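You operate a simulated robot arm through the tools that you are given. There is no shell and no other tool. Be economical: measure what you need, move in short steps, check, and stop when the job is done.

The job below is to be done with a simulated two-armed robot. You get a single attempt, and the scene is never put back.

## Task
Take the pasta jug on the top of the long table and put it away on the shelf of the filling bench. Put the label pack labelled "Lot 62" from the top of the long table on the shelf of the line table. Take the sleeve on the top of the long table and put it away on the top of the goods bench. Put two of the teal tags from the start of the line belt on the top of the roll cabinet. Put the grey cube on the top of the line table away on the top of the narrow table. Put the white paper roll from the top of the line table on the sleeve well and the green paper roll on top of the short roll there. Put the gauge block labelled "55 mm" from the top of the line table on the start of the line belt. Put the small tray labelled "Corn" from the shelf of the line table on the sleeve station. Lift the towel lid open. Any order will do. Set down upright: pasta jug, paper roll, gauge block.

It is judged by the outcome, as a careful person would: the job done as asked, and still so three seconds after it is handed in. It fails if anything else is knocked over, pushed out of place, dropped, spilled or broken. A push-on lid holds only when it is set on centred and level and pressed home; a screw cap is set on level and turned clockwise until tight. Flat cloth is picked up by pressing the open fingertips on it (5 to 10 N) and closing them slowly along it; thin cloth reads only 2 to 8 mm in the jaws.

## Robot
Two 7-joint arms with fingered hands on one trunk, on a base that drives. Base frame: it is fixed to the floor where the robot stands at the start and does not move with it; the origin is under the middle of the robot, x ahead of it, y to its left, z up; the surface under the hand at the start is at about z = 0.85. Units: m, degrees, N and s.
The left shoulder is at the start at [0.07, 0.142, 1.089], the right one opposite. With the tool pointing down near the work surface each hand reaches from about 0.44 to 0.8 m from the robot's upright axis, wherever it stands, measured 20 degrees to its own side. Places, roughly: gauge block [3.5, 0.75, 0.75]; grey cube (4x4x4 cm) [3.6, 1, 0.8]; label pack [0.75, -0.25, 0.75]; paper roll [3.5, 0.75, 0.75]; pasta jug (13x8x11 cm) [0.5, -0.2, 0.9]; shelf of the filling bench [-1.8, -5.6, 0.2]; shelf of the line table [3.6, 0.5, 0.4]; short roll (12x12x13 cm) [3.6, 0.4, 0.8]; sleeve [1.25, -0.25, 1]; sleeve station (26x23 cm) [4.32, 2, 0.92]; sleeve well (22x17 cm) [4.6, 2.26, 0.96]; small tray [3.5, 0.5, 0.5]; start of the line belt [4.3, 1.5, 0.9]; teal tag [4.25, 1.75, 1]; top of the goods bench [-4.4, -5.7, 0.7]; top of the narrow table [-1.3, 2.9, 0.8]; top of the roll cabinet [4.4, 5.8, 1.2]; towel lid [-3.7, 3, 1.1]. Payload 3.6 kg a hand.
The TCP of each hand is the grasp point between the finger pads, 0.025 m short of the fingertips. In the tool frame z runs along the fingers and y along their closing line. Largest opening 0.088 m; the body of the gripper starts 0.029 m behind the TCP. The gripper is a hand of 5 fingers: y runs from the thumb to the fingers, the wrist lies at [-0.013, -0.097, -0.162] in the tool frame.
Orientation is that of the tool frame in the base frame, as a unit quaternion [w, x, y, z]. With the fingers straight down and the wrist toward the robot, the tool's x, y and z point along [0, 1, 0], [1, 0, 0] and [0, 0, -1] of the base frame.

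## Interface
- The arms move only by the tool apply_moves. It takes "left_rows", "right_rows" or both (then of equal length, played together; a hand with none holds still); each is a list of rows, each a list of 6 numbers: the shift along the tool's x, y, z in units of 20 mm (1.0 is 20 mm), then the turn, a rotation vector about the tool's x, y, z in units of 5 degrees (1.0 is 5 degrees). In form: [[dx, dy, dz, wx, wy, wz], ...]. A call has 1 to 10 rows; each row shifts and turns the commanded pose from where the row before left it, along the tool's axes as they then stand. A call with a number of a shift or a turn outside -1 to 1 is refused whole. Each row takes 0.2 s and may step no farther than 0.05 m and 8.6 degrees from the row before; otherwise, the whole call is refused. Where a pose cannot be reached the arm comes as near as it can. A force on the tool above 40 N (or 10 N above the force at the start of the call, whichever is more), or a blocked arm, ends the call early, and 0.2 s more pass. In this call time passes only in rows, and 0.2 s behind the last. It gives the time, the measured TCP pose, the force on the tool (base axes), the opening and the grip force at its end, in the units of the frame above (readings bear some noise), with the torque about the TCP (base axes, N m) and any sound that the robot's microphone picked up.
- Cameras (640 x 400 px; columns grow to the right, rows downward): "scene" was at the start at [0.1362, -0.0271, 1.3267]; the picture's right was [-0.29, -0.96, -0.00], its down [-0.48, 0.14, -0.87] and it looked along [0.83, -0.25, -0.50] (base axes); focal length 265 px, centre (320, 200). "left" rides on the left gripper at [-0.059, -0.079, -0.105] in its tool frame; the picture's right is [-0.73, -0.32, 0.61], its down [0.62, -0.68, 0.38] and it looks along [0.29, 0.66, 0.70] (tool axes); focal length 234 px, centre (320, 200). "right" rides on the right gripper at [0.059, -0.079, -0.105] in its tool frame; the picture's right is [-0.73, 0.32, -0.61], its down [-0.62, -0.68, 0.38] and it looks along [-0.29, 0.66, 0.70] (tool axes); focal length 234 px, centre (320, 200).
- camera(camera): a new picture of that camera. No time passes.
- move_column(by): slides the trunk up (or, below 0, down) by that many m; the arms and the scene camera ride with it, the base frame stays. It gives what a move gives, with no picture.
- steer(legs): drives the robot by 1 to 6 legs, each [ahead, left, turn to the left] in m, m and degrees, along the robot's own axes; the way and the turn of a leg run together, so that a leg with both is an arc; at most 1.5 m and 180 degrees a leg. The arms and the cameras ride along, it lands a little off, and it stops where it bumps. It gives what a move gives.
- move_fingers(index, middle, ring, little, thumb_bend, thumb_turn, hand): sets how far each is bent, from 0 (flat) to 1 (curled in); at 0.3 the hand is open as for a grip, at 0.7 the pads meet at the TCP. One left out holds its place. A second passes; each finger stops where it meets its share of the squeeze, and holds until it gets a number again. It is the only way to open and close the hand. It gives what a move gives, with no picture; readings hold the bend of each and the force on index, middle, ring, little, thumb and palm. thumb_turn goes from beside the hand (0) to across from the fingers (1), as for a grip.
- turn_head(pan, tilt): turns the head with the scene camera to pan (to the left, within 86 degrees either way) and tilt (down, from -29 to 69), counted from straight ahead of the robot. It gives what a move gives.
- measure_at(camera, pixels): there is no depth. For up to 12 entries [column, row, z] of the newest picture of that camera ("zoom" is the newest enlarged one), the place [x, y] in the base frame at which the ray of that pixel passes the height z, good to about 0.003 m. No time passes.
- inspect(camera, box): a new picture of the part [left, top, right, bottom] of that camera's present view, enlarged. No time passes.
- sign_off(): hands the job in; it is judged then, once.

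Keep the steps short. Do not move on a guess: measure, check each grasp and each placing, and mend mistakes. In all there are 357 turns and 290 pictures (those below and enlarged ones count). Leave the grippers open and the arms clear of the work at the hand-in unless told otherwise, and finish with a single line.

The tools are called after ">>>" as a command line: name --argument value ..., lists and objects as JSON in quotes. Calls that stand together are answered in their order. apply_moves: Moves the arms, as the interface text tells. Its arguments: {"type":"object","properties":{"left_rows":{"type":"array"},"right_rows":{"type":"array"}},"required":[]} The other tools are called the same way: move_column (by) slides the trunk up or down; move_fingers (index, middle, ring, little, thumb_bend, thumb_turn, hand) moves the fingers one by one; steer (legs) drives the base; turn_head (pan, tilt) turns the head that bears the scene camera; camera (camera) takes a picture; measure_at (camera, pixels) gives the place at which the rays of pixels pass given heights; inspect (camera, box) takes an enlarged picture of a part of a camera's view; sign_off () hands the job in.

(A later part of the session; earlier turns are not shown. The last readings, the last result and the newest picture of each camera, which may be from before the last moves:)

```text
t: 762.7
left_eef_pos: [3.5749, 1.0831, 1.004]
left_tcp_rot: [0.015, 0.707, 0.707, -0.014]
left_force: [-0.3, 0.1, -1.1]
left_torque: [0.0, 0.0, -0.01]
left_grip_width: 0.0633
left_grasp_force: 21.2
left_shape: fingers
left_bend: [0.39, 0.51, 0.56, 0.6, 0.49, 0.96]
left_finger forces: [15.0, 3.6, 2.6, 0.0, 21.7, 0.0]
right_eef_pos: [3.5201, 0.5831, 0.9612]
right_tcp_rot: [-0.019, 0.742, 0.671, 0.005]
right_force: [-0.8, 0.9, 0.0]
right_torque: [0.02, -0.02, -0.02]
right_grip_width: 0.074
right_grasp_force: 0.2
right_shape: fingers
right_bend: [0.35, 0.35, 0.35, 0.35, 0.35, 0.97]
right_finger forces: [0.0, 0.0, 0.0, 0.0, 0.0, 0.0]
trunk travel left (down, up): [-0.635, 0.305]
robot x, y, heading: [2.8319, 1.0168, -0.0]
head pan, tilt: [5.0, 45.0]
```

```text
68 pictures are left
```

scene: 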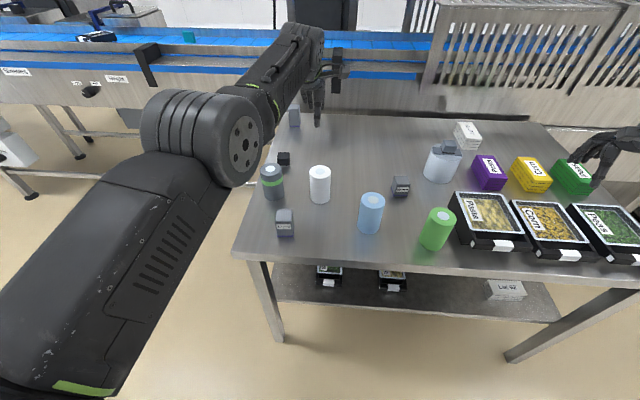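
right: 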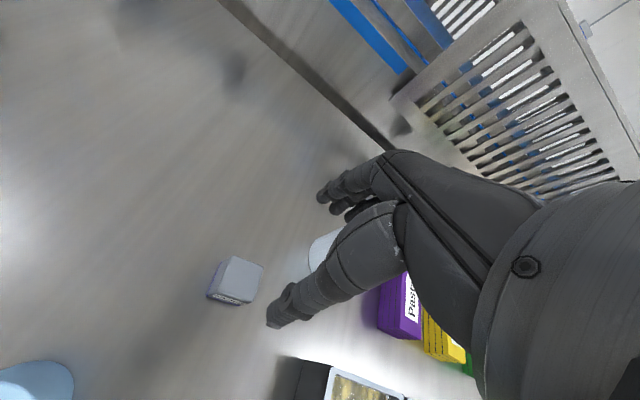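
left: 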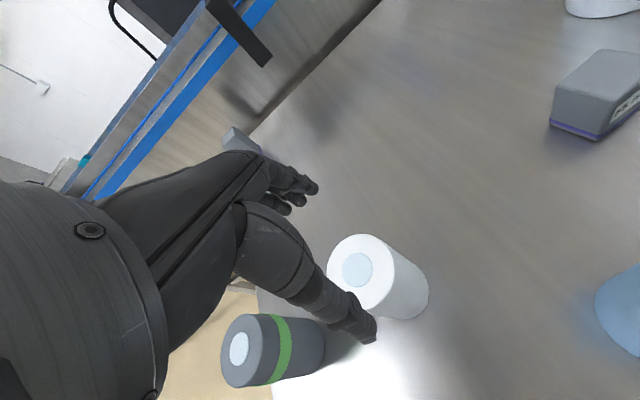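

>>> measure_at --camera "right" --pixels '[[240, 275, 0.8], [230, 257, 0.8], [264, 266, 0.8], [248, 295, 0.8], [216, 286, 0.8], [208, 298, 0.755], [242, 305, 0.755]]'

```text
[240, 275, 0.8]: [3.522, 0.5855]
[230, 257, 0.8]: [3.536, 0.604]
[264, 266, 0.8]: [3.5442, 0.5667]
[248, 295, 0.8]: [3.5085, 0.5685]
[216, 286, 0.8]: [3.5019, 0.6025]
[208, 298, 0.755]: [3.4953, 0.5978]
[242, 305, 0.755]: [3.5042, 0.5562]
```

>>> apply_moves --right_rows '[[0.1, 0.1, 1, 0, 0, -1], [0, 0, 1, 0, 0, -1], [0, 0, 1, 0, 0, 0], [0, 0, 1, 0, 0, 0], [0, 0, 1, 0, 0, 0], [0, 0, 1, 0, 0, 0]]'

>>> camera --camera "right"

```text
t: 764.1
left_eef_pos: [3.5744, 1.0833, 1.0034]
left_tcp_rot: [0.014, 0.708, 0.706, -0.014]
left_force: [-1.1, -0.4, -0.7]
left_torque: [0.01, -0.03, -0.01]
left_grip_width: 0.0633
left_grasp_force: 21.5
left_shape: fingers
left_bend: [0.39, 0.51, 0.56, 0.6, 0.49, 0.96]
left_finger forces: [15.1, 3.6, 2.6, 0.1, 21.7, 0.1]
right_eef_pos: [3.4843, 0.6, 0.8602]
right_tcp_rot: [-0.018, 0.681, 0.732, 0.008]
right_force: [0.5, 0.4, -0.7]
right_torque: [0.0, 0.01, 0.0]
right_grip_width: 0.074
right_grasp_force: 0.1
right_shape: fingers
right_bend: [0.35, 0.35, 0.35, 0.35, 0.35, 0.97]
right_finger forces: [0.1, 0.0, 0.0, 0.1, 0.1, 0.0]
right hand out of reach, approached as far as the arm can: row 2, 3, 4, 5, 6
trunk travel left (down, up): [-0.635, 0.305]
robot x, y, heading: [2.8314, 1.0127, -0.1]
head pan, tilt: [5.0, 45.0]
```

```text
67 pictures are left
```

right: 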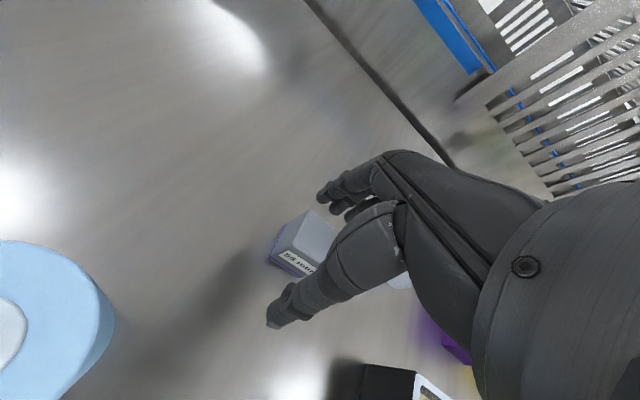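

>>> steer --legs '[[0.038, -0.015, 0]]'

>>> move_column --by -0.035

>>> camera --camera "right"

```text
t: 765.0
left_eef_pos: [3.6123, 1.0686, 1.0045]
left_tcp_rot: [0.016, 0.707, 0.707, -0.014]
left_force: [-0.4, -0.6, -0.3]
left_torque: [0.01, -0.03, -0.02]
left_grip_width: 0.063
left_grasp_force: 21.2
left_shape: fingers
left_bend: [0.39, 0.51, 0.56, 0.6, 0.49, 0.96]
left_finger forces: [15.0, 3.6, 2.7, 0.0, 21.7, 0.0]
right_eef_pos: [3.5207, 0.5844, 0.8616]
right_tcp_rot: [-0.017, 0.68, 0.733, 0.005]
right_force: [0.2, 0.0, 0.5]
right_torque: [0.01, 0.0, -0.03]
right_grip_width: 0.0741
right_grasp_force: 0.0
right_shape: fingers
right_bend: [0.35, 0.35, 0.35, 0.35, 0.35, 0.97]
right_finger forces: [0.0, 0.0, 0.0, 0.0, 0.1, 0.1]
trunk travel left (down, up): [-0.635, 0.305]
robot x, y, heading: [2.8686, 0.9968, -0.1]
head pan, tilt: [5.0, 45.0]
```

```text
t: 765.8
left_eef_pos: [3.6121, 1.0688, 0.9694]
left_tcp_rot: [0.014, 0.707, 0.707, -0.014]
left_force: [0.2, -1.0, -0.3]
left_torque: [0.01, -0.01, -0.02]
left_grip_width: 0.0632
left_grasp_force: 21.6
left_shape: fingers
left_bend: [0.39, 0.51, 0.56, 0.6, 0.49, 0.96]
left_finger forces: [15.1, 3.6, 2.6, 0.0, 21.7, 0.0]
right_eef_pos: [3.5213, 0.5853, 0.8255]
right_tcp_rot: [-0.018, 0.68, 0.733, 0.006]
right_force: [0.3, -0.1, 0.9]
right_torque: [0.02, 0.02, 0.01]
right_grip_width: 0.0739
right_grasp_force: 0.0
right_shape: fingers
right_bend: [0.35, 0.35, 0.35, 0.35, 0.35, 0.97]
right_finger forces: [0.0, 0.1, 0.1, 0.0, 0.0, 0.0]
trunk travel left (down, up): [-0.6, 0.34]
robot x, y, heading: [2.8709, 0.9945, -0.1]
head pan, tilt: [5.0, 45.0]
```

```text
66 pictures are left
```

right: 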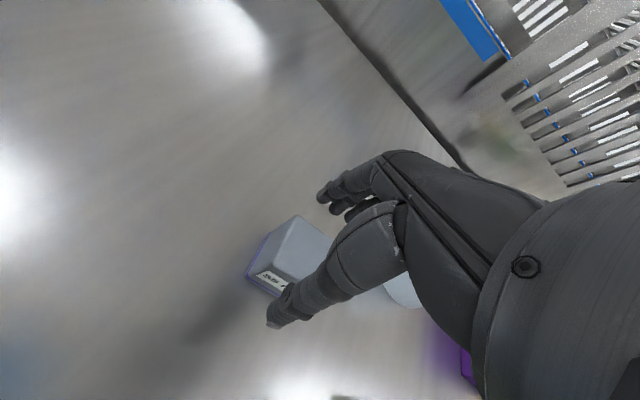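

>>> move_column --by -0.038

>>> move_fingers --hand "right" --index 0.62 --middle 0.62 --ring 0.62 --little 0.6 --thumb_bend 0.62

>>> move_column --by 0.15

>>> camera --camera "right"

```text
t: 766.6
left_eef_pos: [3.6126, 1.0677, 0.9312]
left_tcp_rot: [0.015, 0.708, 0.706, -0.014]
left_force: [0.2, 0.3, -0.6]
left_torque: [-0.03, 0.02, -0.01]
left_grip_width: 0.0633
left_grasp_force: 21.6
left_shape: fingers
left_bend: [0.39, 0.51, 0.56, 0.6, 0.49, 0.96]
left_finger forces: [15.0, 3.7, 2.6, 0.1, 21.6, 0.0]
right_eef_pos: [3.5222, 0.5842, 0.7878]
right_tcp_rot: [-0.018, 0.68, 0.733, 0.006]
right_force: [-0.7, 0.1, 0.3]
right_torque: [0.0, 0.03, 0.0]
right_grip_width: 0.0736
right_grasp_force: 0.1
right_shape: fingers
right_bend: [0.35, 0.35, 0.35, 0.35, 0.35, 0.97]
right_finger forces: [0.0, 0.0, 0.0, 0.0, 0.0, 0.0]
trunk travel left (down, up): [-0.562, 0.378]
robot x, y, heading: [2.8713, 1.001, 0.2]
head pan, tilt: [5.0, 45.0]
```

```text
t: 767.6
left_eef_pos: [3.6121, 1.0691, 0.9318]
left_tcp_rot: [0.014, 0.707, 0.707, -0.014]
left_force: [0.7, -0.7, -0.6]
left_torque: [-0.01, 0.01, -0.03]
left_grip_width: 0.0633
left_grasp_force: 21.4
left_shape: fingers
left_bend: [0.39, 0.51, 0.56, 0.6, 0.49, 0.96]
left_finger forces: [15.0, 3.7, 2.6, 0.0, 21.7, 0.0]
right_eef_pos: [3.5224, 0.5847, 0.7863]
right_tcp_rot: [-0.019, 0.68, 0.733, 0.006]
right_force: [1.6, 0.4, 2.0]
right_torque: [-0.07, -0.08, 0.03]
right_grip_width: 0.0357
right_grasp_force: 10.7
right_shape: fingers
right_bend: [0.55, 0.57, 0.57, 0.6, 0.53, 0.96]
right_finger forces: [4.2, 3.9, 3.0, 0.1, 10.1, 0.0]
trunk travel left (down, up): [-0.562, 0.378]
robot x, y, heading: [2.8705, 0.9975, -0.3]
head pan, tilt: [5.0, 45.0]
```

```text
t: 769.4
left_eef_pos: [3.614, 1.067, 1.0803]
left_tcp_rot: [0.014, 0.708, 0.706, -0.014]
left_force: [-0.7, -0.9, -1.3]
left_torque: [0.0, 0.0, -0.02]
left_grip_width: 0.0633
left_grasp_force: 21.5
left_shape: fingers
left_bend: [0.39, 0.51, 0.56, 0.6, 0.49, 0.96]
left_finger forces: [14.9, 3.7, 2.6, 0.1, 21.6, 0.0]
right_eef_pos: [3.5239, 0.5837, 0.9356]
right_tcp_rot: [-0.018, 0.68, 0.733, 0.006]
right_force: [0.0, 0.4, -1.5]
right_torque: [0.01, 0.0, 0.0]
right_grip_width: 0.0356
right_grasp_force: 10.4
right_shape: fingers
right_bend: [0.55, 0.57, 0.58, 0.6, 0.53, 0.96]
right_finger forces: [4.1, 3.5, 2.5, 0.0, 10.0, 0.1]
trunk travel left (down, up): [-0.712, 0.228]
robot x, y, heading: [2.8692, 0.9967, -0.0]
head pan, tilt: [5.0, 45.0]
```

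```text
65 pictures are left
```

right: 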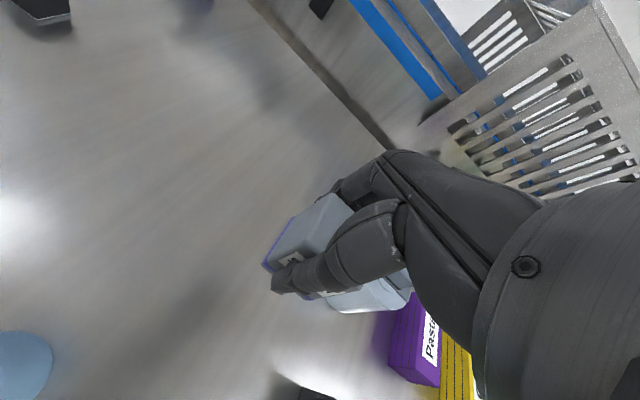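

>>> move_column --by 0.13

>>> steer --legs '[[-0.05, 0.84, 0], [0.8, 0, 0]]'

>>> camera --camera "right"

```text
t: 771.0
left_eef_pos: [3.6133, 1.0684, 1.2104]
left_tcp_rot: [0.014, 0.708, 0.706, -0.014]
left_force: [0.4, -1.3, -0.7]
left_torque: [0.01, 0.01, 0.01]
left_grip_width: 0.0635
left_grasp_force: 21.6
left_shape: fingers
left_bend: [0.39, 0.51, 0.56, 0.6, 0.49, 0.96]
left_finger forces: [14.9, 3.6, 2.6, 0.0, 21.5, 0.0]
right_eef_pos: [3.5233, 0.5837, 1.0672]
right_tcp_rot: [-0.019, 0.681, 0.732, 0.006]
right_force: [0.5, -0.1, -1.7]
right_torque: [-0.01, -0.03, 0.0]
right_grip_width: 0.0356
right_grasp_force: 10.1
right_shape: fingers
right_bend: [0.55, 0.57, 0.58, 0.6, 0.53, 0.96]
right_finger forces: [4.1, 3.4, 2.4, 0.0, 10.0, 0.0]
trunk travel left (down, up): [-0.842, 0.098]
robot x, y, heading: [2.8719, 1.0003, 0.1]
head pan, tilt: [5.0, 45.0]
```

```text
t: 779.4
left_eef_pos: [4.3722, 1.9187, 1.211]
left_tcp_rot: [0.015, 0.704, 0.71, -0.014]
left_force: [-0.1, -0.7, -0.4]
left_torque: [-0.03, -0.02, -0.01]
left_grip_width: 0.0637
left_grasp_force: 21.5
left_shape: fingers
left_bend: [0.39, 0.51, 0.56, 0.6, 0.49, 0.96]
left_finger forces: [14.9, 3.6, 2.6, 0.0, 21.5, 0.0]
right_eef_pos: [4.2872, 1.435, 1.068]
right_tcp_rot: [-0.018, 0.677, 0.735, 0.006]
right_force: [-0.6, -0.5, -1.6]
right_torque: [-0.02, 0.03, 0.01]
right_grip_width: 0.0357
right_grasp_force: 9.8
right_shape: fingers
right_bend: [0.55, 0.57, 0.58, 0.6, 0.53, 0.96]
right_finger forces: [4.1, 3.4, 2.5, 0.0, 9.9, 0.0]
trunk travel left (down, up): [-0.842, 0.098]
robot x, y, heading: [3.6298, 1.8397, 0.6]
head pan, tilt: [5.0, 45.0]
```

```text
64 pictures are left
```

right: 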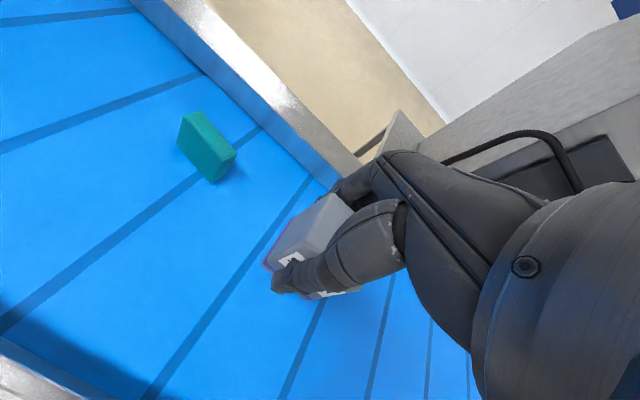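

>>> move_column --by -0.09

>>> apply_moves --right_rows '[[0, 0, 0.2, 0, 0, 0], [0, 0, 0.2, 0, 0, 0], [0, 0, 0.2, 0, 0, 0], [0, 0, 0.2, 0, 0, 0]]'

```text
t: 780.6
left_eef_pos: [4.3736, 1.9197, 1.1213]
left_tcp_rot: [0.014, 0.703, 0.71, -0.014]
left_force: [0.1, -0.1, -0.3]
left_torque: [-0.01, -0.01, -0.05]
left_grip_width: 0.0633
left_grasp_force: 21.3
left_shape: fingers
left_bend: [0.39, 0.51, 0.56, 0.6, 0.49, 0.96]
left_finger forces: [14.9, 3.6, 2.7, 0.0, 21.5, 0.0]
right_eef_pos: [4.2872, 1.4352, 0.977]
right_tcp_rot: [-0.019, 0.677, 0.736, 0.005]
right_force: [0.0, -0.3, -1.9]
right_torque: [-0.02, 0.02, -0.01]
right_grip_width: 0.0359
right_grasp_force: 9.8
right_shape: fingers
right_bend: [0.55, 0.57, 0.58, 0.6, 0.53, 0.96]
right_finger forces: [4.1, 3.4, 2.5, 0.0, 9.9, 0.0]
trunk travel left (down, up): [-0.752, 0.188]
robot x, y, heading: [3.6298, 1.8403, 0.4]
head pan, tilt: [5.0, 45.0]
```

```text
t: 781.6
left_eef_pos: [4.3722, 1.9198, 1.1229]
left_tcp_rot: [0.016, 0.704, 0.71, -0.014]
left_force: [0.2, -0.1, -0.3]
left_torque: [-0.03, -0.01, -0.01]
left_grip_width: 0.0632
left_grasp_force: 21.2
left_shape: fingers
left_bend: [0.39, 0.51, 0.56, 0.6, 0.49, 0.96]
left_finger forces: [14.9, 3.6, 2.6, 0.0, 21.4, 0.0]
right_eef_pos: [4.2803, 1.436, 0.9676]
right_tcp_rot: [-0.017, 0.678, 0.735, 0.007]
right_force: [3.5, -1.9, 5.0]
right_torque: [-0.09, -0.25, -0.01]
right_grip_width: 0.0354
right_grasp_force: 11.6
right_shape: fingers
right_bend: [0.55, 0.57, 0.58, 0.6, 0.53, 0.96]
right_finger forces: [5.3, 4.4, 3.5, 0.1, 10.5, 0.0]
right hand out of reach, approached as far as the arm can: row 2, 4
trunk travel left (down, up): [-0.752, 0.188]
robot x, y, heading: [3.6331, 1.839, 0.4]
head pan, tilt: [5.0, 45.0]
```

Contact (5 N). Release the gauge block and rise.

>>> move_fingers --hand "right" --index 0.35 --middle 0.35 --ring 0.35 --little 0.35 --thumb_bend 0.35

>>> move_column --by 0.15

>>> camera --camera "right"

```text
t: 782.6
left_eef_pos: [4.3734, 1.9188, 1.121]
left_tcp_rot: [0.014, 0.703, 0.711, -0.014]
left_force: [-0.3, -0.3, -0.3]
left_torque: [0.0, 0.03, -0.04]
left_grip_width: 0.0631
left_grasp_force: 21.3
left_shape: fingers
left_bend: [0.39, 0.51, 0.56, 0.6, 0.49, 0.96]
left_finger forces: [14.9, 3.6, 2.6, 0.1, 21.5, 0.0]
right_eef_pos: [4.2801, 1.4366, 0.9653]
right_tcp_rot: [-0.018, 0.677, 0.736, 0.007]
right_force: [0.2, -0.1, -0.6]
right_torque: [0.01, 0.02, 0.01]
right_grip_width: 0.0736
right_grasp_force: 0.0
right_shape: fingers
right_bend: [0.35, 0.35, 0.35, 0.35, 0.35, 0.97]
right_finger forces: [0.1, 0.0, 0.0, 0.0, 0.0, 0.0]
trunk travel left (down, up): [-0.752, 0.188]
robot x, y, heading: [3.6288, 1.8412, 0.3]
head pan, tilt: [5.0, 45.0]
```

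```text
t: 784.4
left_eef_pos: [4.3746, 1.918, 1.2707]
left_tcp_rot: [0.014, 0.704, 0.71, -0.014]
left_force: [-0.4, -0.6, -1.4]
left_torque: [0.02, 0.0, -0.02]
left_grip_width: 0.063
left_grasp_force: 21.4
left_shape: fingers
left_bend: [0.39, 0.51, 0.56, 0.6, 0.49, 0.96]
left_finger forces: [14.9, 3.5, 2.5, 0.0, 21.5, 0.0]
right_eef_pos: [4.2807, 1.4359, 1.1153]
right_tcp_rot: [-0.019, 0.677, 0.736, 0.007]
right_force: [0.0, 0.0, -0.5]
right_torque: [-0.01, -0.03, 0.0]
right_grip_width: 0.0737
right_grasp_force: 0.0
right_shape: fingers
right_bend: [0.35, 0.35, 0.35, 0.35, 0.35, 0.97]
right_finger forces: [0.1, 0.1, 0.0, 0.0, 0.0, 0.0]
trunk travel left (down, up): [-0.902, 0.038]
robot x, y, heading: [3.6293, 1.8413, 0.2]
head pan, tilt: [5.0, 45.0]
```

```text
63 pictures are left
```

right: 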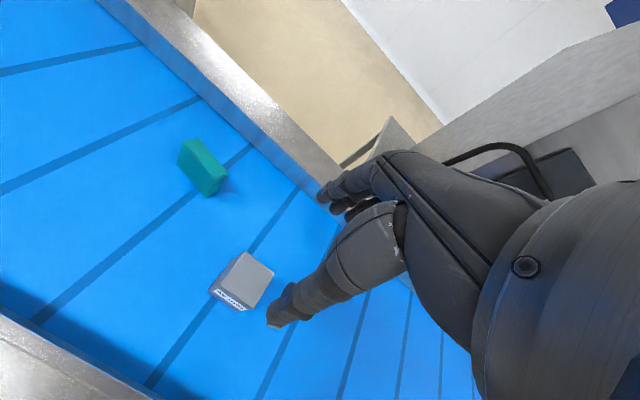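

Gauge block is on the belt. Next the sleeve well: I approach and look.

>>> steer --legs '[[0.0, 0.34, 0], [0.13, 0, 0]]'

>>> turn_head --pan 10 --tilt 40

>>> camera --camera "scene"

>>> camera --camera "left"

```text
t: 787.5
left_eef_pos: [4.4944, 2.2686, 1.2735]
left_tcp_rot: [0.015, 0.701, 0.713, -0.014]
left_force: [-1.2, -0.2, -0.5]
left_torque: [-0.01, 0.0, -0.01]
left_grip_width: 0.0632
left_grasp_force: 21.3
left_shape: fingers
left_bend: [0.39, 0.51, 0.56, 0.6, 0.49, 0.96]
left_finger forces: [14.8, 3.6, 2.6, 0.0, 21.6, 0.0]
right_eef_pos: [4.4081, 1.7862, 1.1155]
right_tcp_rot: [-0.017, 0.674, 0.739, 0.007]
right_force: [0.5, 0.0, 1.4]
right_torque: [0.02, 0.01, -0.01]
right_grip_width: 0.0739
right_grasp_force: 0.0
right_shape: fingers
right_bend: [0.35, 0.35, 0.35, 0.35, 0.35, 0.97]
right_finger forces: [0.0, 0.0, 0.1, 0.1, 0.0, 0.0]
trunk travel left (down, up): [-0.902, 0.038]
robot x, y, heading: [3.7568, 2.185, 0.8]
head pan, tilt: [5.0, 45.0]
```

```text
t: 788.1
left_eef_pos: [4.4969, 2.2683, 1.2713]
left_tcp_rot: [0.016, 0.702, 0.712, -0.014]
left_force: [-1.3, -0.3, -1.2]
left_torque: [-0.03, 0.0, 0.01]
left_grip_width: 0.0632
left_grasp_force: 21.1
left_shape: fingers
left_bend: [0.39, 0.51, 0.56, 0.6, 0.49, 0.96]
left_finger forces: [14.9, 3.6, 2.5, 0.1, 21.5, 0.0]
right_eef_pos: [4.4088, 1.7853, 1.1155]
right_tcp_rot: [-0.018, 0.674, 0.739, 0.005]
right_force: [-1.0, 0.4, -0.4]
right_torque: [-0.01, 0.01, 0.0]
right_grip_width: 0.0739
right_grasp_force: 0.1
right_shape: fingers
right_bend: [0.35, 0.35, 0.35, 0.35, 0.35, 0.97]
right_finger forces: [0.1, 0.0, 0.0, 0.1, 0.0, 0.1]
trunk travel left (down, up): [-0.902, 0.038]
robot x, y, heading: [3.762, 2.185, 0.9]
head pan, tilt: [10.0, 40.0]
```

```text
62 pictures are left
```

scene: 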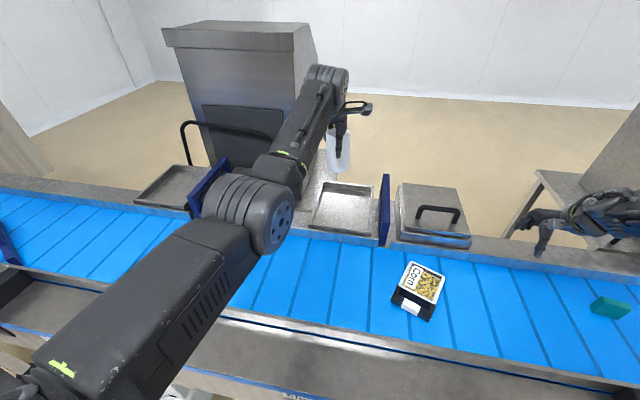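

```text
61 pictures are left
```

left: 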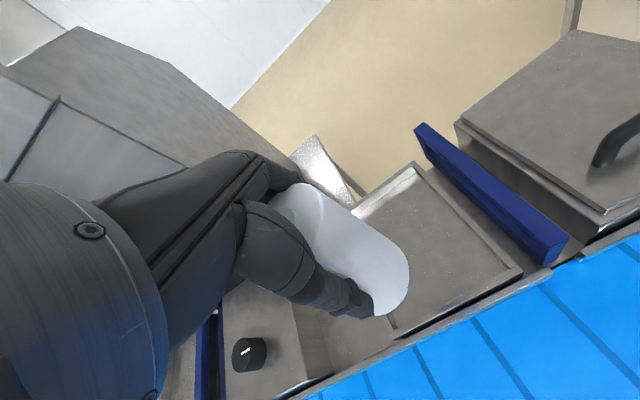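

>>> measure_at --camera "scene" --pixels '[[312, 228, 0.97], [373, 237, 0.97], [323, 182, 0.97], [375, 187, 0.97], [384, 240, 0.95], [385, 178, 1.05]]'

>>> measure_at --camera "left" --pixels '[[415, 163, 0.97], [520, 272, 0.97], [395, 340, 0.97], [300, 210, 0.97], [420, 125, 1.05], [568, 245, 1.05]]'

```text
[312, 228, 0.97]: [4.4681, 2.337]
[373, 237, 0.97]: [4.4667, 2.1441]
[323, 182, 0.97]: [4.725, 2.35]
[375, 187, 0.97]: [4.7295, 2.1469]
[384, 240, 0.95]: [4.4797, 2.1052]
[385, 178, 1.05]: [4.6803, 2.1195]
```

```text
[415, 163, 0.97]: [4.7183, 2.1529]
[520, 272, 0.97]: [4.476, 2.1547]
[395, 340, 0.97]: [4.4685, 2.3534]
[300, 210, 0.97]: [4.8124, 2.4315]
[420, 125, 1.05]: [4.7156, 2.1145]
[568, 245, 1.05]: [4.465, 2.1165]
```

>>> steer --legs '[[0.045, -0.01, 0]]'

>>> apply_moves --left_rows '[[0, 0.4, 0, 0, 0, 0], [0, 0.4, 0, 0, 0, 0], [0, 0.4, 0, 0, 0, 0], [0, 0.3, 0, 0, 0, 0], [0, 0, 0, 0, 0, 0], [0, 0, 0, 0, 0, 0], [0, 0, 0, 0, 0, 0], [0, 0, 0, 0, 0, 0]]' --right_rows '[[0, -0.5, -1, 0, 0, 0], [0, -0.5, -1, 0, 0, 0], [0, -0.5, -1, 0, 0, 0], [0, -0.5, -1, 0, 0, 0], [0, -0.5, -1, 0, 0, 0], [0, -0.5, -1, 0, 0, 0], [0, 0, -1, 0, 0, 0], [0, 0, -1, 0, 0, 0]]'

>>> move_column --by -0.14

>>> camera --camera "left"

```text
t: 789.0
left_eef_pos: [4.5338, 2.2608, 1.2769]
left_tcp_rot: [0.018, 0.701, 0.713, -0.011]
left_force: [-0.2, 0.8, -0.6]
left_torque: [0.0, -0.01, 0.02]
left_grip_width: 0.0632
left_grasp_force: 21.3
left_shape: fingers
left_bend: [0.39, 0.51, 0.56, 0.6, 0.49, 0.96]
left_finger forces: [14.9, 3.6, 2.6, 0.0, 21.6, 0.1]
right_eef_pos: [4.4443, 1.7775, 1.1206]
right_tcp_rot: [-0.014, 0.674, 0.739, 0.008]
right_force: [-0.9, 0.7, 0.0]
right_torque: [-0.01, -0.03, -0.01]
right_grip_width: 0.0741
right_grasp_force: 0.1
right_shape: fingers
right_bend: [0.35, 0.35, 0.35, 0.35, 0.35, 0.97]
right_finger forces: [0.0, 0.0, 0.0, 0.0, 0.0, 0.1]
trunk travel left (down, up): [-0.902, 0.038]
robot x, y, heading: [3.8033, 2.1729, 0.9]
head pan, tilt: [10.0, 40.0]
```

```text
t: 790.8
left_eef_pos: [4.5506, 2.2617, 1.2708]
left_tcp_rot: [0.015, 0.701, 0.713, -0.014]
left_force: [-0.4, -0.4, -1.5]
left_torque: [0.01, -0.03, 0.05]
left_grip_width: 0.0629
left_grasp_force: 21.1
left_shape: fingers
left_bend: [0.39, 0.51, 0.56, 0.6, 0.49, 0.96]
left_finger forces: [14.7, 3.6, 2.6, 0.0, 21.0, 0.1]
left hand out of reach, approached as far as the arm can: row 2, 3, 4
right_eef_pos: [4.3947, 1.7638, 1.2778]
right_tcp_rot: [-0.018, 0.673, 0.739, 0.006]
right_force: [-0.7, 0.2, -0.8]
right_torque: [-0.01, -0.02, 0.0]
right_grip_width: 0.0738
right_grasp_force: 0.1
right_shape: fingers
right_bend: [0.35, 0.35, 0.35, 0.35, 0.35, 0.97]
right_finger forces: [0.0, 0.0, 0.0, 0.0, 0.0, 0.1]
trunk travel left (down, up): [-0.902, 0.038]
robot x, y, heading: [3.7959, 2.1755, 0.9]
head pan, tilt: [10.0, 40.0]
```

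```text
t: 792.5
left_eef_pos: [4.5503, 2.2614, 1.1312]
left_tcp_rot: [0.015, 0.701, 0.713, -0.013]
left_force: [-0.6, 0.2, -0.4]
left_torque: [0.01, 0.01, -0.01]
left_grip_width: 0.0629
left_grasp_force: 21.1
left_shape: fingers
left_bend: [0.39, 0.51, 0.56, 0.6, 0.49, 0.96]
left_finger forces: [14.7, 3.7, 2.4, 0.0, 21.1, 0.0]
right_eef_pos: [4.395, 1.7653, 1.1373]
right_tcp_rot: [-0.018, 0.673, 0.739, 0.007]
right_force: [-0.6, 0.0, 0.6]
right_torque: [-0.01, -0.01, -0.01]
right_grip_width: 0.0739
right_grasp_force: 0.0
right_shape: fingers
right_bend: [0.35, 0.35, 0.35, 0.35, 0.35, 0.97]
right_finger forces: [0.0, 0.0, 0.0, 0.1, 0.0, 0.2]
trunk travel left (down, up): [-0.762, 0.178]
robot x, y, heading: [3.796, 2.1767, 0.9]
head pan, tilt: [10.0, 40.0]
```

```text
60 pictures are left
```

left: 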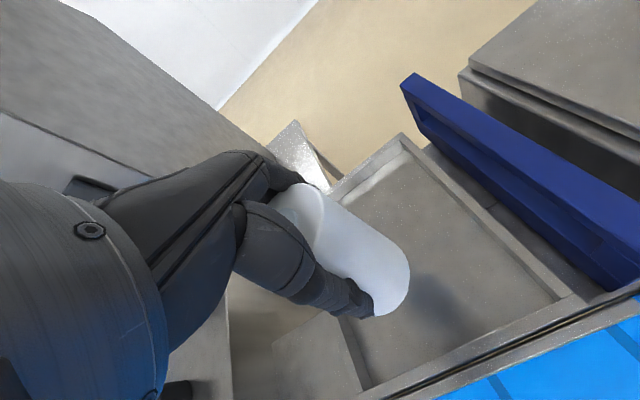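

>>> move_column --by -0.085

>>> apply_moves --left_rows '[[0, 0, 0.2, 0, 0, 0], [0, 0, 0.2, 0, 0, 0], [0, 0, 0.2, 0, 0, 0], [0, 0, 0.2, 0, 0, 0], [0, 0, 0.2, 0, 0, 0], [0, 0, 0.2, 0, 0, 0]]'

>>> camera --camera "left"

```text
t: 793.7
left_eef_pos: [4.5514, 2.261, 1.0449]
left_tcp_rot: [0.015, 0.701, 0.713, -0.014]
left_force: [-0.2, -0.5, -0.1]
left_torque: [0.05, -0.01, 0.01]
left_grip_width: 0.063
left_grasp_force: 20.4
left_shape: fingers
left_bend: [0.39, 0.51, 0.56, 0.6, 0.49, 0.96]
left_finger forces: [14.7, 3.6, 2.5, 0.0, 21.0, 0.0]
right_eef_pos: [4.3947, 1.7656, 1.0526]
right_tcp_rot: [-0.019, 0.673, 0.739, 0.006]
right_force: [0.1, 0.1, 0.7]
right_torque: [-0.01, -0.01, 0.0]
right_grip_width: 0.0742
right_grasp_force: 0.0
right_shape: fingers
right_bend: [0.35, 0.35, 0.35, 0.35, 0.35, 0.97]
right_finger forces: [0.1, 0.0, 0.1, 0.0, 0.0, 0.0]
trunk travel left (down, up): [-0.677, 0.263]
robot x, y, heading: [3.8025, 2.1733, 0.6]
head pan, tilt: [10.0, 40.0]
```

```text
t: 795.0
left_eef_pos: [4.5507, 2.2578, 1.0366]
left_tcp_rot: [0.024, 0.702, 0.712, -0.006]
left_force: [-7.7, -3.3, 27.3]
left_torque: [0.2, 0.02, 0.03]
left_grip_width: 0.0639
left_grasp_force: 28.1
left_shape: fingers
left_bend: [0.4, 0.52, 0.56, 0.6, 0.49, 0.96]
left_finger forces: [16.6, 3.8, 3.3, 0.0, 33.0, 0.0]
right_eef_pos: [4.3906, 1.7645, 1.055]
right_tcp_rot: [-0.015, 0.673, 0.739, 0.007]
right_force: [-1.1, 0.7, 0.4]
right_torque: [0.01, -0.01, -0.01]
right_grip_width: 0.0739
right_grasp_force: 0.1
right_shape: fingers
right_bend: [0.35, 0.35, 0.35, 0.35, 0.35, 0.97]
right_finger forces: [0.1, 0.1, 0.0, 0.0, 0.0, 0.0]
trunk travel left (down, up): [-0.677, 0.263]
robot x, y, heading: [3.8, 2.1787, 1.2]
head pan, tilt: [10.0, 40.0]
stopped in row 6 (left hand): the force on the tool passed its limit at 43 N (the readings are from after the stop); the commanded pose is now the measured one
```

```text
59 pictures are left
```

left: 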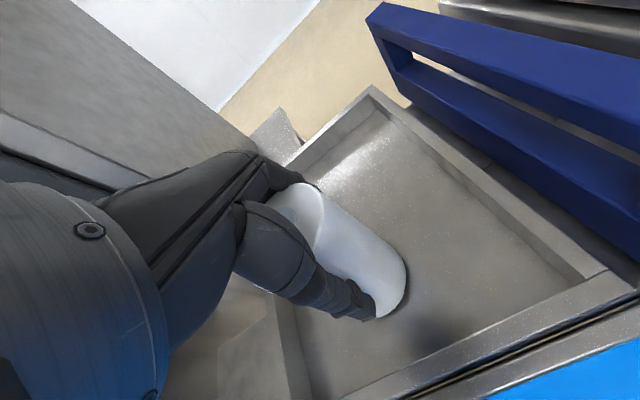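

Contact in the well. I ease, release and rise.

>>> apply_moves --left_rows '[[0, 0, -0.3, 0, 0, 0], [0, 0, 0, 0, 0, 0]]'

>>> move_fingers --hand "left" --index 0.28 --middle 0.28 --ring 0.28 --little 0.28 --thumb_bend 0.28

>>> move_column --by 0.16

>>> camera --camera "left"

```text
t: 795.6
left_eef_pos: [4.5502, 2.2591, 1.0369]
left_tcp_rot: [0.02, 0.701, 0.713, -0.009]
left_force: [-1.8, -2.1, 15.7]
left_torque: [0.11, -0.12, -0.04]
left_grip_width: 0.0638
left_grasp_force: 25.3
left_shape: fingers
left_bend: [0.4, 0.51, 0.56, 0.6, 0.49, 0.96]
left_finger forces: [17.4, 4.1, 3.3, 0.1, 26.1, 0.1]
right_eef_pos: [4.3914, 1.7647, 1.0539]
right_tcp_rot: [-0.017, 0.673, 0.739, 0.007]
right_force: [0.3, 0.2, -0.1]
right_torque: [-0.02, 0.01, 0.05]
right_grip_width: 0.074
right_grasp_force: 0.1
right_shape: fingers
right_bend: [0.35, 0.35, 0.35, 0.35, 0.35, 0.97]
right_finger forces: [0.0, 0.1, 0.1, 0.1, 0.0, 0.0]
trunk travel left (down, up): [-0.677, 0.263]
robot x, y, heading: [3.8003, 2.1766, 1.0]
head pan, tilt: [10.0, 40.0]
```

```text
t: 796.6
left_eef_pos: [4.5524, 2.2598, 1.0348]
left_tcp_rot: [0.019, 0.701, 0.713, -0.01]
left_force: [-0.4, -0.2, 0.2]
left_torque: [0.0, -0.02, -0.01]
left_grip_width: 0.0902
left_grasp_force: 0.8
left_shape: fingers
left_bend: [0.28, 0.28, 0.28, 0.28, 0.28, 0.97]
left_finger forces: [1.4, 0.1, 0.0, 0.0, 1.3, 0.0]
right_eef_pos: [4.3939, 1.7646, 1.052]
right_tcp_rot: [-0.018, 0.674, 0.739, 0.006]
right_force: [0.6, 0.2, 0.2]
right_torque: [0.01, 0.0, -0.02]
right_grip_width: 0.0739
right_grasp_force: 0.0
right_shape: fingers
right_bend: [0.35, 0.35, 0.35, 0.35, 0.35, 0.97]
right_finger forces: [0.0, 0.1, 0.1, 0.0, 0.0, 0.1]
trunk travel left (down, up): [-0.677, 0.263]
robot x, y, heading: [3.7998, 2.1719, 1.0]
head pan, tilt: [10.0, 40.0]
```

```text
t: 798.4
left_eef_pos: [4.5521, 2.2597, 1.1955]
left_tcp_rot: [0.019, 0.702, 0.712, -0.01]
left_force: [0.6, 1.0, 0.0]
left_torque: [0.06, -0.01, 0.0]
left_grip_width: 0.0888
left_grasp_force: 0.0
left_shape: fingers
left_bend: [0.28, 0.28, 0.28, 0.28, 0.28, 0.97]
left_finger forces: [0.1, 0.1, 0.0, 0.0, 0.0, 0.0]
right_eef_pos: [4.3946, 1.7645, 1.2123]
right_tcp_rot: [-0.019, 0.674, 0.739, 0.006]
right_force: [0.1, 0.4, 1.7]
right_torque: [0.01, 0.02, 0.01]
right_grip_width: 0.0741
right_grasp_force: 0.0
right_shape: fingers
right_bend: [0.35, 0.35, 0.35, 0.35, 0.35, 0.97]
right_finger forces: [0.0, 0.0, 0.0, 0.0, 0.0, 0.0]
trunk travel left (down, up): [-0.837, 0.103]
robot x, y, heading: [3.8036, 2.1728, 0.9]
head pan, tilt: [10.0, 40.0]
```

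```text
58 pictures are left
```

left: 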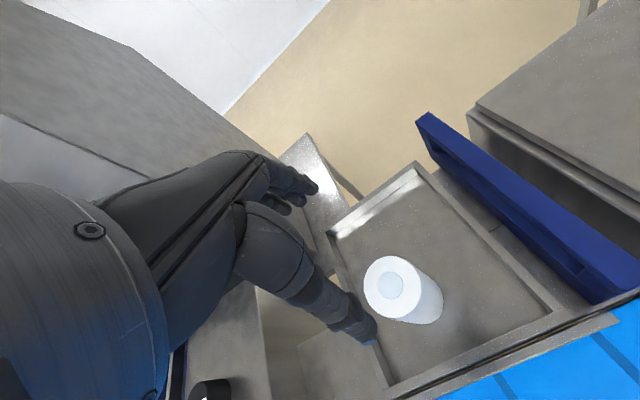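

White roll is upright in the well. I return to the line table for the green roll.

>>> steer --legs '[[-1.1, 0, -1], [0, -1.2, 0], [0, -0.5, 0]]'

>>> move_column --by -0.2

>>> turn_head --pan 0 --tilt 45

>>> camera --camera "left"

>>> camera --camera "scene"

```text
t: 812.3
left_eef_pos: [3.4758, 0.5445, 1.1953]
left_tcp_rot: [0.02, 0.704, 0.71, -0.011]
left_force: [-0.9, -0.7, -0.4]
left_torque: [0.01, -0.02, 0.0]
left_grip_width: 0.089
left_grasp_force: 0.1
left_shape: fingers
left_bend: [0.28, 0.28, 0.28, 0.28, 0.28, 0.97]
left_finger forces: [0.0, 0.1, 0.1, 0.1, 0.0, 0.0]
right_eef_pos: [3.3139, 0.0501, 1.2129]
right_tcp_rot: [-0.018, 0.675, 0.737, 0.005]
right_force: [0.5, 0.1, -0.2]
right_torque: [0.0, -0.01, 0.0]
right_grip_width: 0.074
right_grasp_force: 0.2
right_shape: fingers
right_bend: [0.35, 0.35, 0.35, 0.35, 0.35, 0.97]
right_finger forces: [0.0, 0.0, 0.1, 0.0, 0.0, 0.0]
trunk travel left (down, up): [-0.837, 0.103]
robot x, y, heading: [2.7195, 0.4613, 0.4]
head pan, tilt: [10.0, 40.0]
```

```text
t: 814.4
left_eef_pos: [3.4752, 0.5417, 0.995]
left_tcp_rot: [0.02, 0.704, 0.709, -0.01]
left_force: [0.2, 0.0, -0.1]
left_torque: [-0.04, 0.02, 0.0]
left_grip_width: 0.0891
left_grasp_force: 0.0
left_shape: fingers
left_bend: [0.28, 0.28, 0.28, 0.28, 0.28, 0.97]
left_finger forces: [0.1, 0.0, 0.0, 0.0, 0.0, 0.0]
right_eef_pos: [3.3135, 0.0489, 1.0117]
right_tcp_rot: [-0.018, 0.677, 0.736, 0.006]
right_force: [0.4, -0.5, -0.2]
right_torque: [0.0, 0.0, 0.0]
right_grip_width: 0.0739
right_grasp_force: 0.1
right_shape: fingers
right_bend: [0.35, 0.35, 0.35, 0.35, 0.35, 0.97]
right_finger forces: [0.0, 0.1, 0.0, 0.0, 0.0, 0.1]
trunk travel left (down, up): [-0.637, 0.303]
robot x, y, heading: [2.721, 0.4638, 0.6]
head pan, tilt: [10.0, 40.0]
```

```text
t: 815.1
left_eef_pos: [3.4755, 0.5424, 0.9952]
left_tcp_rot: [0.019, 0.704, 0.71, -0.01]
left_force: [-0.8, 0.0, -0.2]
left_torque: [0.02, 0.03, 0.02]
left_grip_width: 0.0887
left_grasp_force: 0.1
left_shape: fingers
left_bend: [0.28, 0.28, 0.28, 0.28, 0.28, 0.97]
left_finger forces: [0.0, 0.0, 0.1, 0.1, 0.0, 0.1]
right_eef_pos: [3.3135, 0.0479, 1.0125]
right_tcp_rot: [-0.018, 0.676, 0.736, 0.006]
right_force: [-0.2, 0.3, 0.0]
right_torque: [0.02, -0.02, -0.01]
right_grip_width: 0.074
right_grasp_force: 0.0
right_shape: fingers
right_bend: [0.35, 0.35, 0.35, 0.35, 0.35, 0.97]
right_finger forces: [0.1, 0.1, 0.0, 0.1, 0.0, 0.0]
trunk travel left (down, up): [-0.637, 0.303]
robot x, y, heading: [2.7214, 0.4634, 0.4]
head pan, tilt: [0.0, 45.0]
```

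```text
57 pictures are left
```

left: 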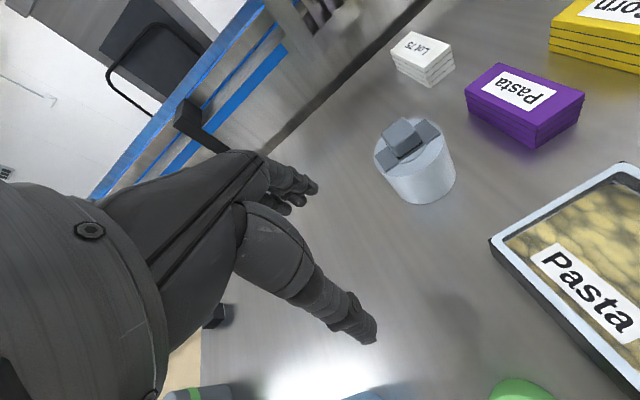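

```text
56 pictures are left
```

scene: 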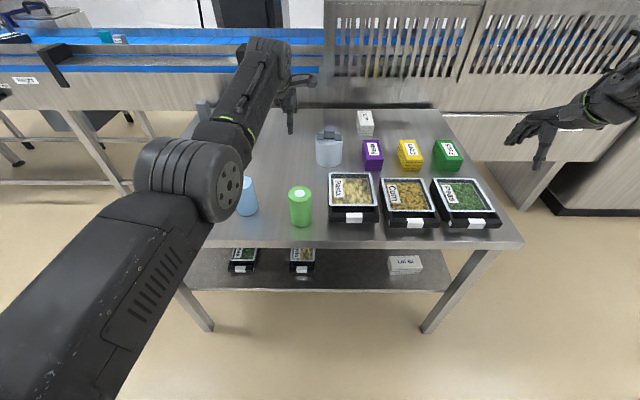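

>>> inspect --camera "scene" --box '[280, 115, 380, 235]'

>>> measure_at --camera "left" --pixels '[[403, 134, 0.83], [403, 134, 0.86], [403, 134, 0.885], [375, 158, 0.82], [437, 133, 0.82], [420, 203, 0.755], [455, 178, 0.755]]'

```text
3.33 times, centred on (330, 175) of scene
```

zoom: 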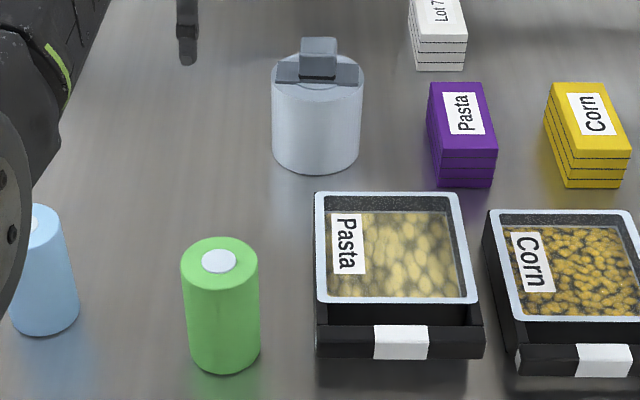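

```text
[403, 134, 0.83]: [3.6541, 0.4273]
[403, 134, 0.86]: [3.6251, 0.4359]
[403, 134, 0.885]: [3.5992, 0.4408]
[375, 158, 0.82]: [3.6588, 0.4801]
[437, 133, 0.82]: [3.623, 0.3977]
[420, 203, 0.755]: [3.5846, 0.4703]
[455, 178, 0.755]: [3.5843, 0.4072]
```

>>> measure_at --camera "zoom" --pixels '[[318, 46, 0.83], [318, 46, 0.86], [318, 46, 0.885], [318, 173, 0.755], [273, 140, 0.755], [362, 140, 0.755], [220, 262, 0.85], [222, 373, 0.755], [301, 45, 0.86], [336, 45, 0.86], [318, 75, 0.82]]'

```text
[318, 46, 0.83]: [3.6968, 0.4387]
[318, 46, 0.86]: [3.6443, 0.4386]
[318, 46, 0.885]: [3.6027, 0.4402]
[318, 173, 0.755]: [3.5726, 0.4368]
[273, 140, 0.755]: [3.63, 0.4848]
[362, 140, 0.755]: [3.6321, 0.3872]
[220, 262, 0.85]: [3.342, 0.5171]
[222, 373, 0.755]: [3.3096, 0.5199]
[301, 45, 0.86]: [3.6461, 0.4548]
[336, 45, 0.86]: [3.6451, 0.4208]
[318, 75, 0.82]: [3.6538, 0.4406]
```

>>> steer --legs '[[-0.1345, -0.024, 0]]'

>>> apply_moves --left_rows '[[0, 0, 1, 0, 0, 0], [0, 0, 1, 0, 0, 0], [0, 0, 1, 0, 0, 0], [0, 0, 1, 0, 0, 0]]'

>>> camera --camera "left"

```text
t: 816.5
left_eef_pos: [3.3445, 0.5176, 0.9937]
left_tcp_rot: [0.019, 0.704, 0.71, -0.01]
left_force: [-0.4, 0.3, -0.6]
left_torque: [-0.01, 0.01, 0.02]
left_grip_width: 0.0888
left_grasp_force: 0.0
left_shape: fingers
left_bend: [0.28, 0.28, 0.28, 0.28, 0.28, 0.97]
left_finger forces: [0.1, 0.0, 0.0, 0.0, 0.0, 0.0]
right_eef_pos: [3.1837, 0.0231, 1.011]
right_tcp_rot: [-0.019, 0.676, 0.737, 0.006]
right_force: [1.7, -0.2, 0.3]
right_torque: [-0.01, 0.02, 0.0]
right_grip_width: 0.074
right_grasp_force: 0.0
right_shape: fingers
right_bend: [0.35, 0.35, 0.35, 0.35, 0.35, 0.97]
right_finger forces: [0.1, 0.0, 0.0, 0.0, 0.1, 0.1]
trunk travel left (down, up): [-0.637, 0.303]
robot x, y, heading: [2.5899, 0.4407, 0.8]
head pan, tilt: [0.0, 45.0]
```

```text
t: 817.5
left_eef_pos: [3.3443, 0.5141, 0.9134]
left_tcp_rot: [0.019, 0.704, 0.71, -0.01]
left_force: [0.0, 0.1, 0.7]
left_torque: [-0.02, -0.02, 0.03]
left_grip_width: 0.0888
left_grasp_force: 0.1
left_shape: fingers
left_bend: [0.28, 0.28, 0.28, 0.28, 0.28, 0.97]
left_finger forces: [0.0, 0.0, 0.0, 0.1, 0.0, 0.0]
right_eef_pos: [3.1832, 0.0231, 1.012]
right_tcp_rot: [-0.018, 0.677, 0.736, 0.006]
right_force: [-0.4, 0.0, -0.3]
right_torque: [-0.03, -0.03, 0.0]
right_grip_width: 0.0737
right_grasp_force: 0.1
right_shape: fingers
right_bend: [0.35, 0.35, 0.35, 0.35, 0.35, 0.97]
right_finger forces: [0.0, 0.1, 0.1, 0.1, 0.1, 0.1]
trunk travel left (down, up): [-0.637, 0.303]
robot x, y, heading: [2.5929, 0.436, 0.7]
head pan, tilt: [0.0, 45.0]
```

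```text
54 pictures are left
```

left: 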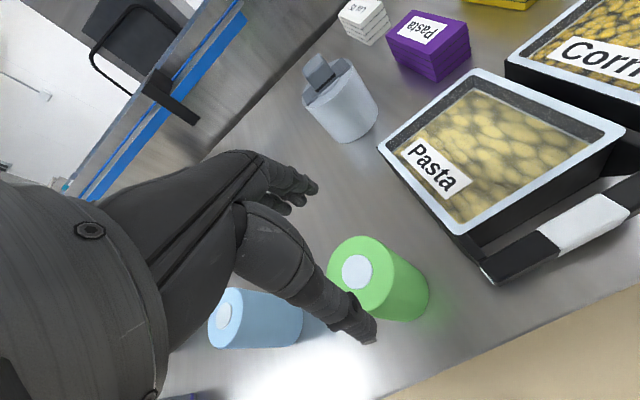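

>>> apply_moves --left_rows '[[0.15, -0.2, 1, 0, 0, 0], [0, -0.1, 1, 0, 0, 0], [0, 0, 1, 0, 0, 0], [0, 0, 0.8, 0, 0, 0], [0, 0, 0.5, 0, 0, 0]]'

>>> move_fingers --hand "left" --index 0.5 --middle 0.54 --ring 0.57 --little 0.6 --thumb_bend 0.5

>>> inspect --camera "scene" --box '[240, 110, 440, 260]'

```text
t: 818.6
left_eef_pos: [3.3365, 0.5153, 0.8281]
left_tcp_rot: [0.019, 0.704, 0.709, -0.011]
left_force: [-0.2, -0.7, -0.5]
left_torque: [0.01, 0.03, 0.01]
left_grip_width: 0.0888
left_grasp_force: 0.4
left_shape: fingers
left_bend: [0.28, 0.28, 0.28, 0.28, 0.28, 0.97]
left_finger forces: [0.7, 0.1, 0.0, 0.0, 0.0, 0.0]
left hand out of reach, approached as far as the arm can: row 5
right_eef_pos: [3.1821, 0.0233, 1.012]
right_tcp_rot: [-0.018, 0.676, 0.736, 0.006]
right_force: [0.6, 0.6, -0.2]
right_torque: [0.02, 0.0, 0.0]
right_grip_width: 0.0734
right_grasp_force: 0.0
right_shape: fingers
right_bend: [0.35, 0.35, 0.35, 0.35, 0.35, 0.97]
right_finger forces: [0.0, 0.0, 0.0, 0.0, 0.0, 0.1]
trunk travel left (down, up): [-0.637, 0.303]
robot x, y, heading: [2.5894, 0.4379, 0.8]
head pan, tilt: [0.0, 45.0]
```

```text
t: 819.6
left_eef_pos: [3.3346, 0.5153, 0.8297]
left_tcp_rot: [0.02, 0.704, 0.71, -0.009]
left_force: [1.5, 0.3, 3.7]
left_torque: [0.03, -0.23, -0.02]
left_grip_width: 0.0573
left_grasp_force: 16.3
left_shape: fingers
left_bend: [0.43, 0.48, 0.51, 0.6, 0.47, 0.96]
left_finger forces: [8.4, 4.4, 3.1, 0.0, 16.4, 0.1]
right_eef_pos: [3.1829, 0.0234, 1.0127]
right_tcp_rot: [-0.018, 0.676, 0.736, 0.006]
right_force: [-0.2, 1.0, 0.3]
right_torque: [0.0, 0.01, 0.0]
right_grip_width: 0.0739
right_grasp_force: 0.0
right_shape: fingers
right_bend: [0.35, 0.35, 0.35, 0.35, 0.35, 0.97]
right_finger forces: [0.0, 0.0, 0.0, 0.2, 0.1, 0.0]
trunk travel left (down, up): [-0.637, 0.303]
robot x, y, heading: [2.5913, 0.4404, 0.5]
head pan, tilt: [0.0, 45.0]
```

```text
2.67 times, centred on (340, 185) of scene
```

zoom: 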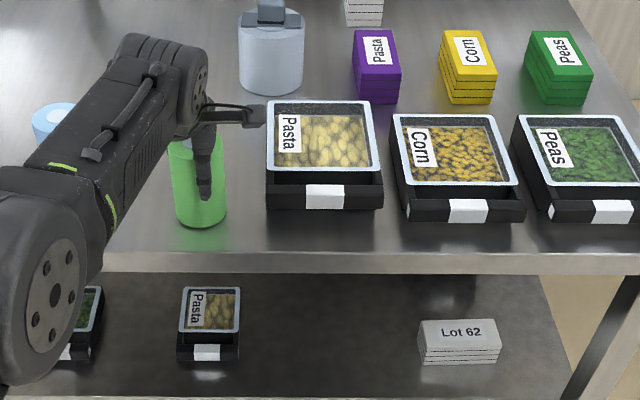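

>>> apply_moves --left_rows '[[0, 0, -0.5, 0, 0, 0], [0, 0, -1, 0, 0, 0], [0, 0, -1, 0, 0, 0], [0, 0, -1, 0, 0, 0], [0, 0, -1, 0, 0, 0], [0, 0, -1, 0, 0, 0], [0, 0, -1, 0, 0, 0], [0, 0, -1, 0, 0, 0], [0, 0, -1, 0, 0, 0]]'

>>> steer --legs '[[0.26, -0.08, -0.6]]'

>>> camera --camera "scene"

>>> inspect --camera "scene" --box '[260, 60, 400, 220]'

>>> camera --camera "left"

```text
t: 821.6
left_eef_pos: [3.344, 0.5212, 0.9983]
left_tcp_rot: [0.02, 0.704, 0.71, -0.011]
left_force: [0.1, -0.3, -0.9]
left_torque: [0.0, 0.0, 0.0]
left_grip_width: 0.056
left_grasp_force: 12.7
left_shape: fingers
left_bend: [0.45, 0.49, 0.52, 0.6, 0.47, 0.96]
left_finger forces: [6.5, 3.4, 2.5, 0.0, 13.6, 0.0]
left hand out of reach, approached as far as the arm can: row 3, 5
right_eef_pos: [3.183, 0.0242, 1.0124]
right_tcp_rot: [-0.018, 0.677, 0.736, 0.007]
right_force: [-0.5, -0.2, 0.6]
right_torque: [0.0, 0.03, -0.02]
right_grip_width: 0.0741
right_grasp_force: 0.0
right_shape: fingers
right_bend: [0.35, 0.35, 0.35, 0.35, 0.35, 0.97]
right_finger forces: [0.0, 0.1, 0.0, 0.0, 0.0, 0.0]
trunk travel left (down, up): [-0.637, 0.303]
robot x, y, heading: [2.5914, 0.4345, 0.7]
head pan, tilt: [0.0, 45.0]
```

```text
t: 823.6
left_eef_pos: [3.6045, 0.4336, 0.9988]
left_tcp_rot: [0.019, 0.708, 0.706, -0.01]
left_force: [-0.9, -0.6, -0.4]
left_torque: [0.02, -0.02, -0.02]
left_grip_width: 0.0557
left_grasp_force: 12.8
left_shape: fingers
left_bend: [0.45, 0.49, 0.52, 0.6, 0.47, 0.96]
left_finger forces: [6.4, 3.4, 2.5, 0.1, 13.5, 0.1]
right_eef_pos: [3.4387, -0.0624, 1.0122]
right_tcp_rot: [-0.018, 0.68, 0.733, 0.006]
right_force: [-0.4, 0.2, -0.8]
right_torque: [0.0, -0.03, -0.02]
right_grip_width: 0.0741
right_grasp_force: 0.1
right_shape: fingers
right_bend: [0.35, 0.35, 0.35, 0.35, 0.35, 0.97]
right_finger forces: [0.0, 0.1, 0.1, 0.0, 0.1, 0.0]
trunk travel left (down, up): [-0.637, 0.303]
robot x, y, heading: [2.8502, 0.3551, -0.4]
head pan, tilt: [0.0, 45.0]
```

```text
52 pictures are left
```

scene: 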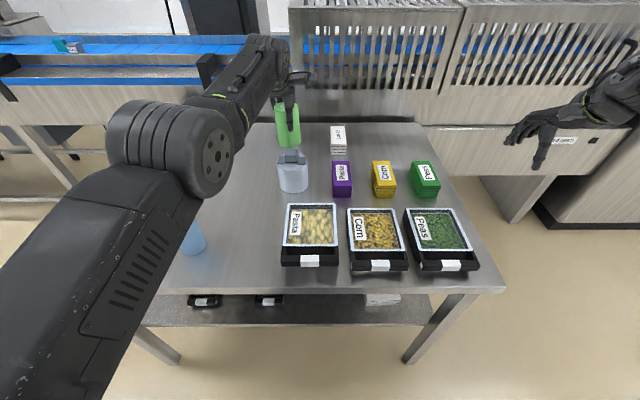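

```text
2.50 times, centred on (330, 140) of scene
```

zoom: 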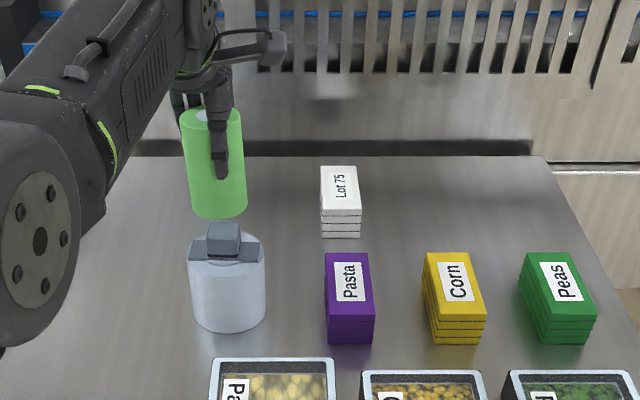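

```text
50 pictures are left
```

left: 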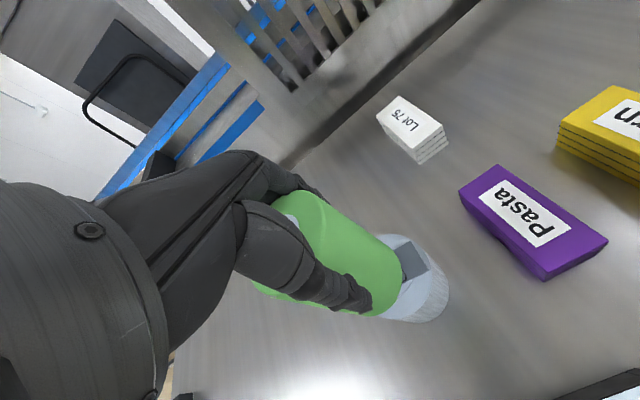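

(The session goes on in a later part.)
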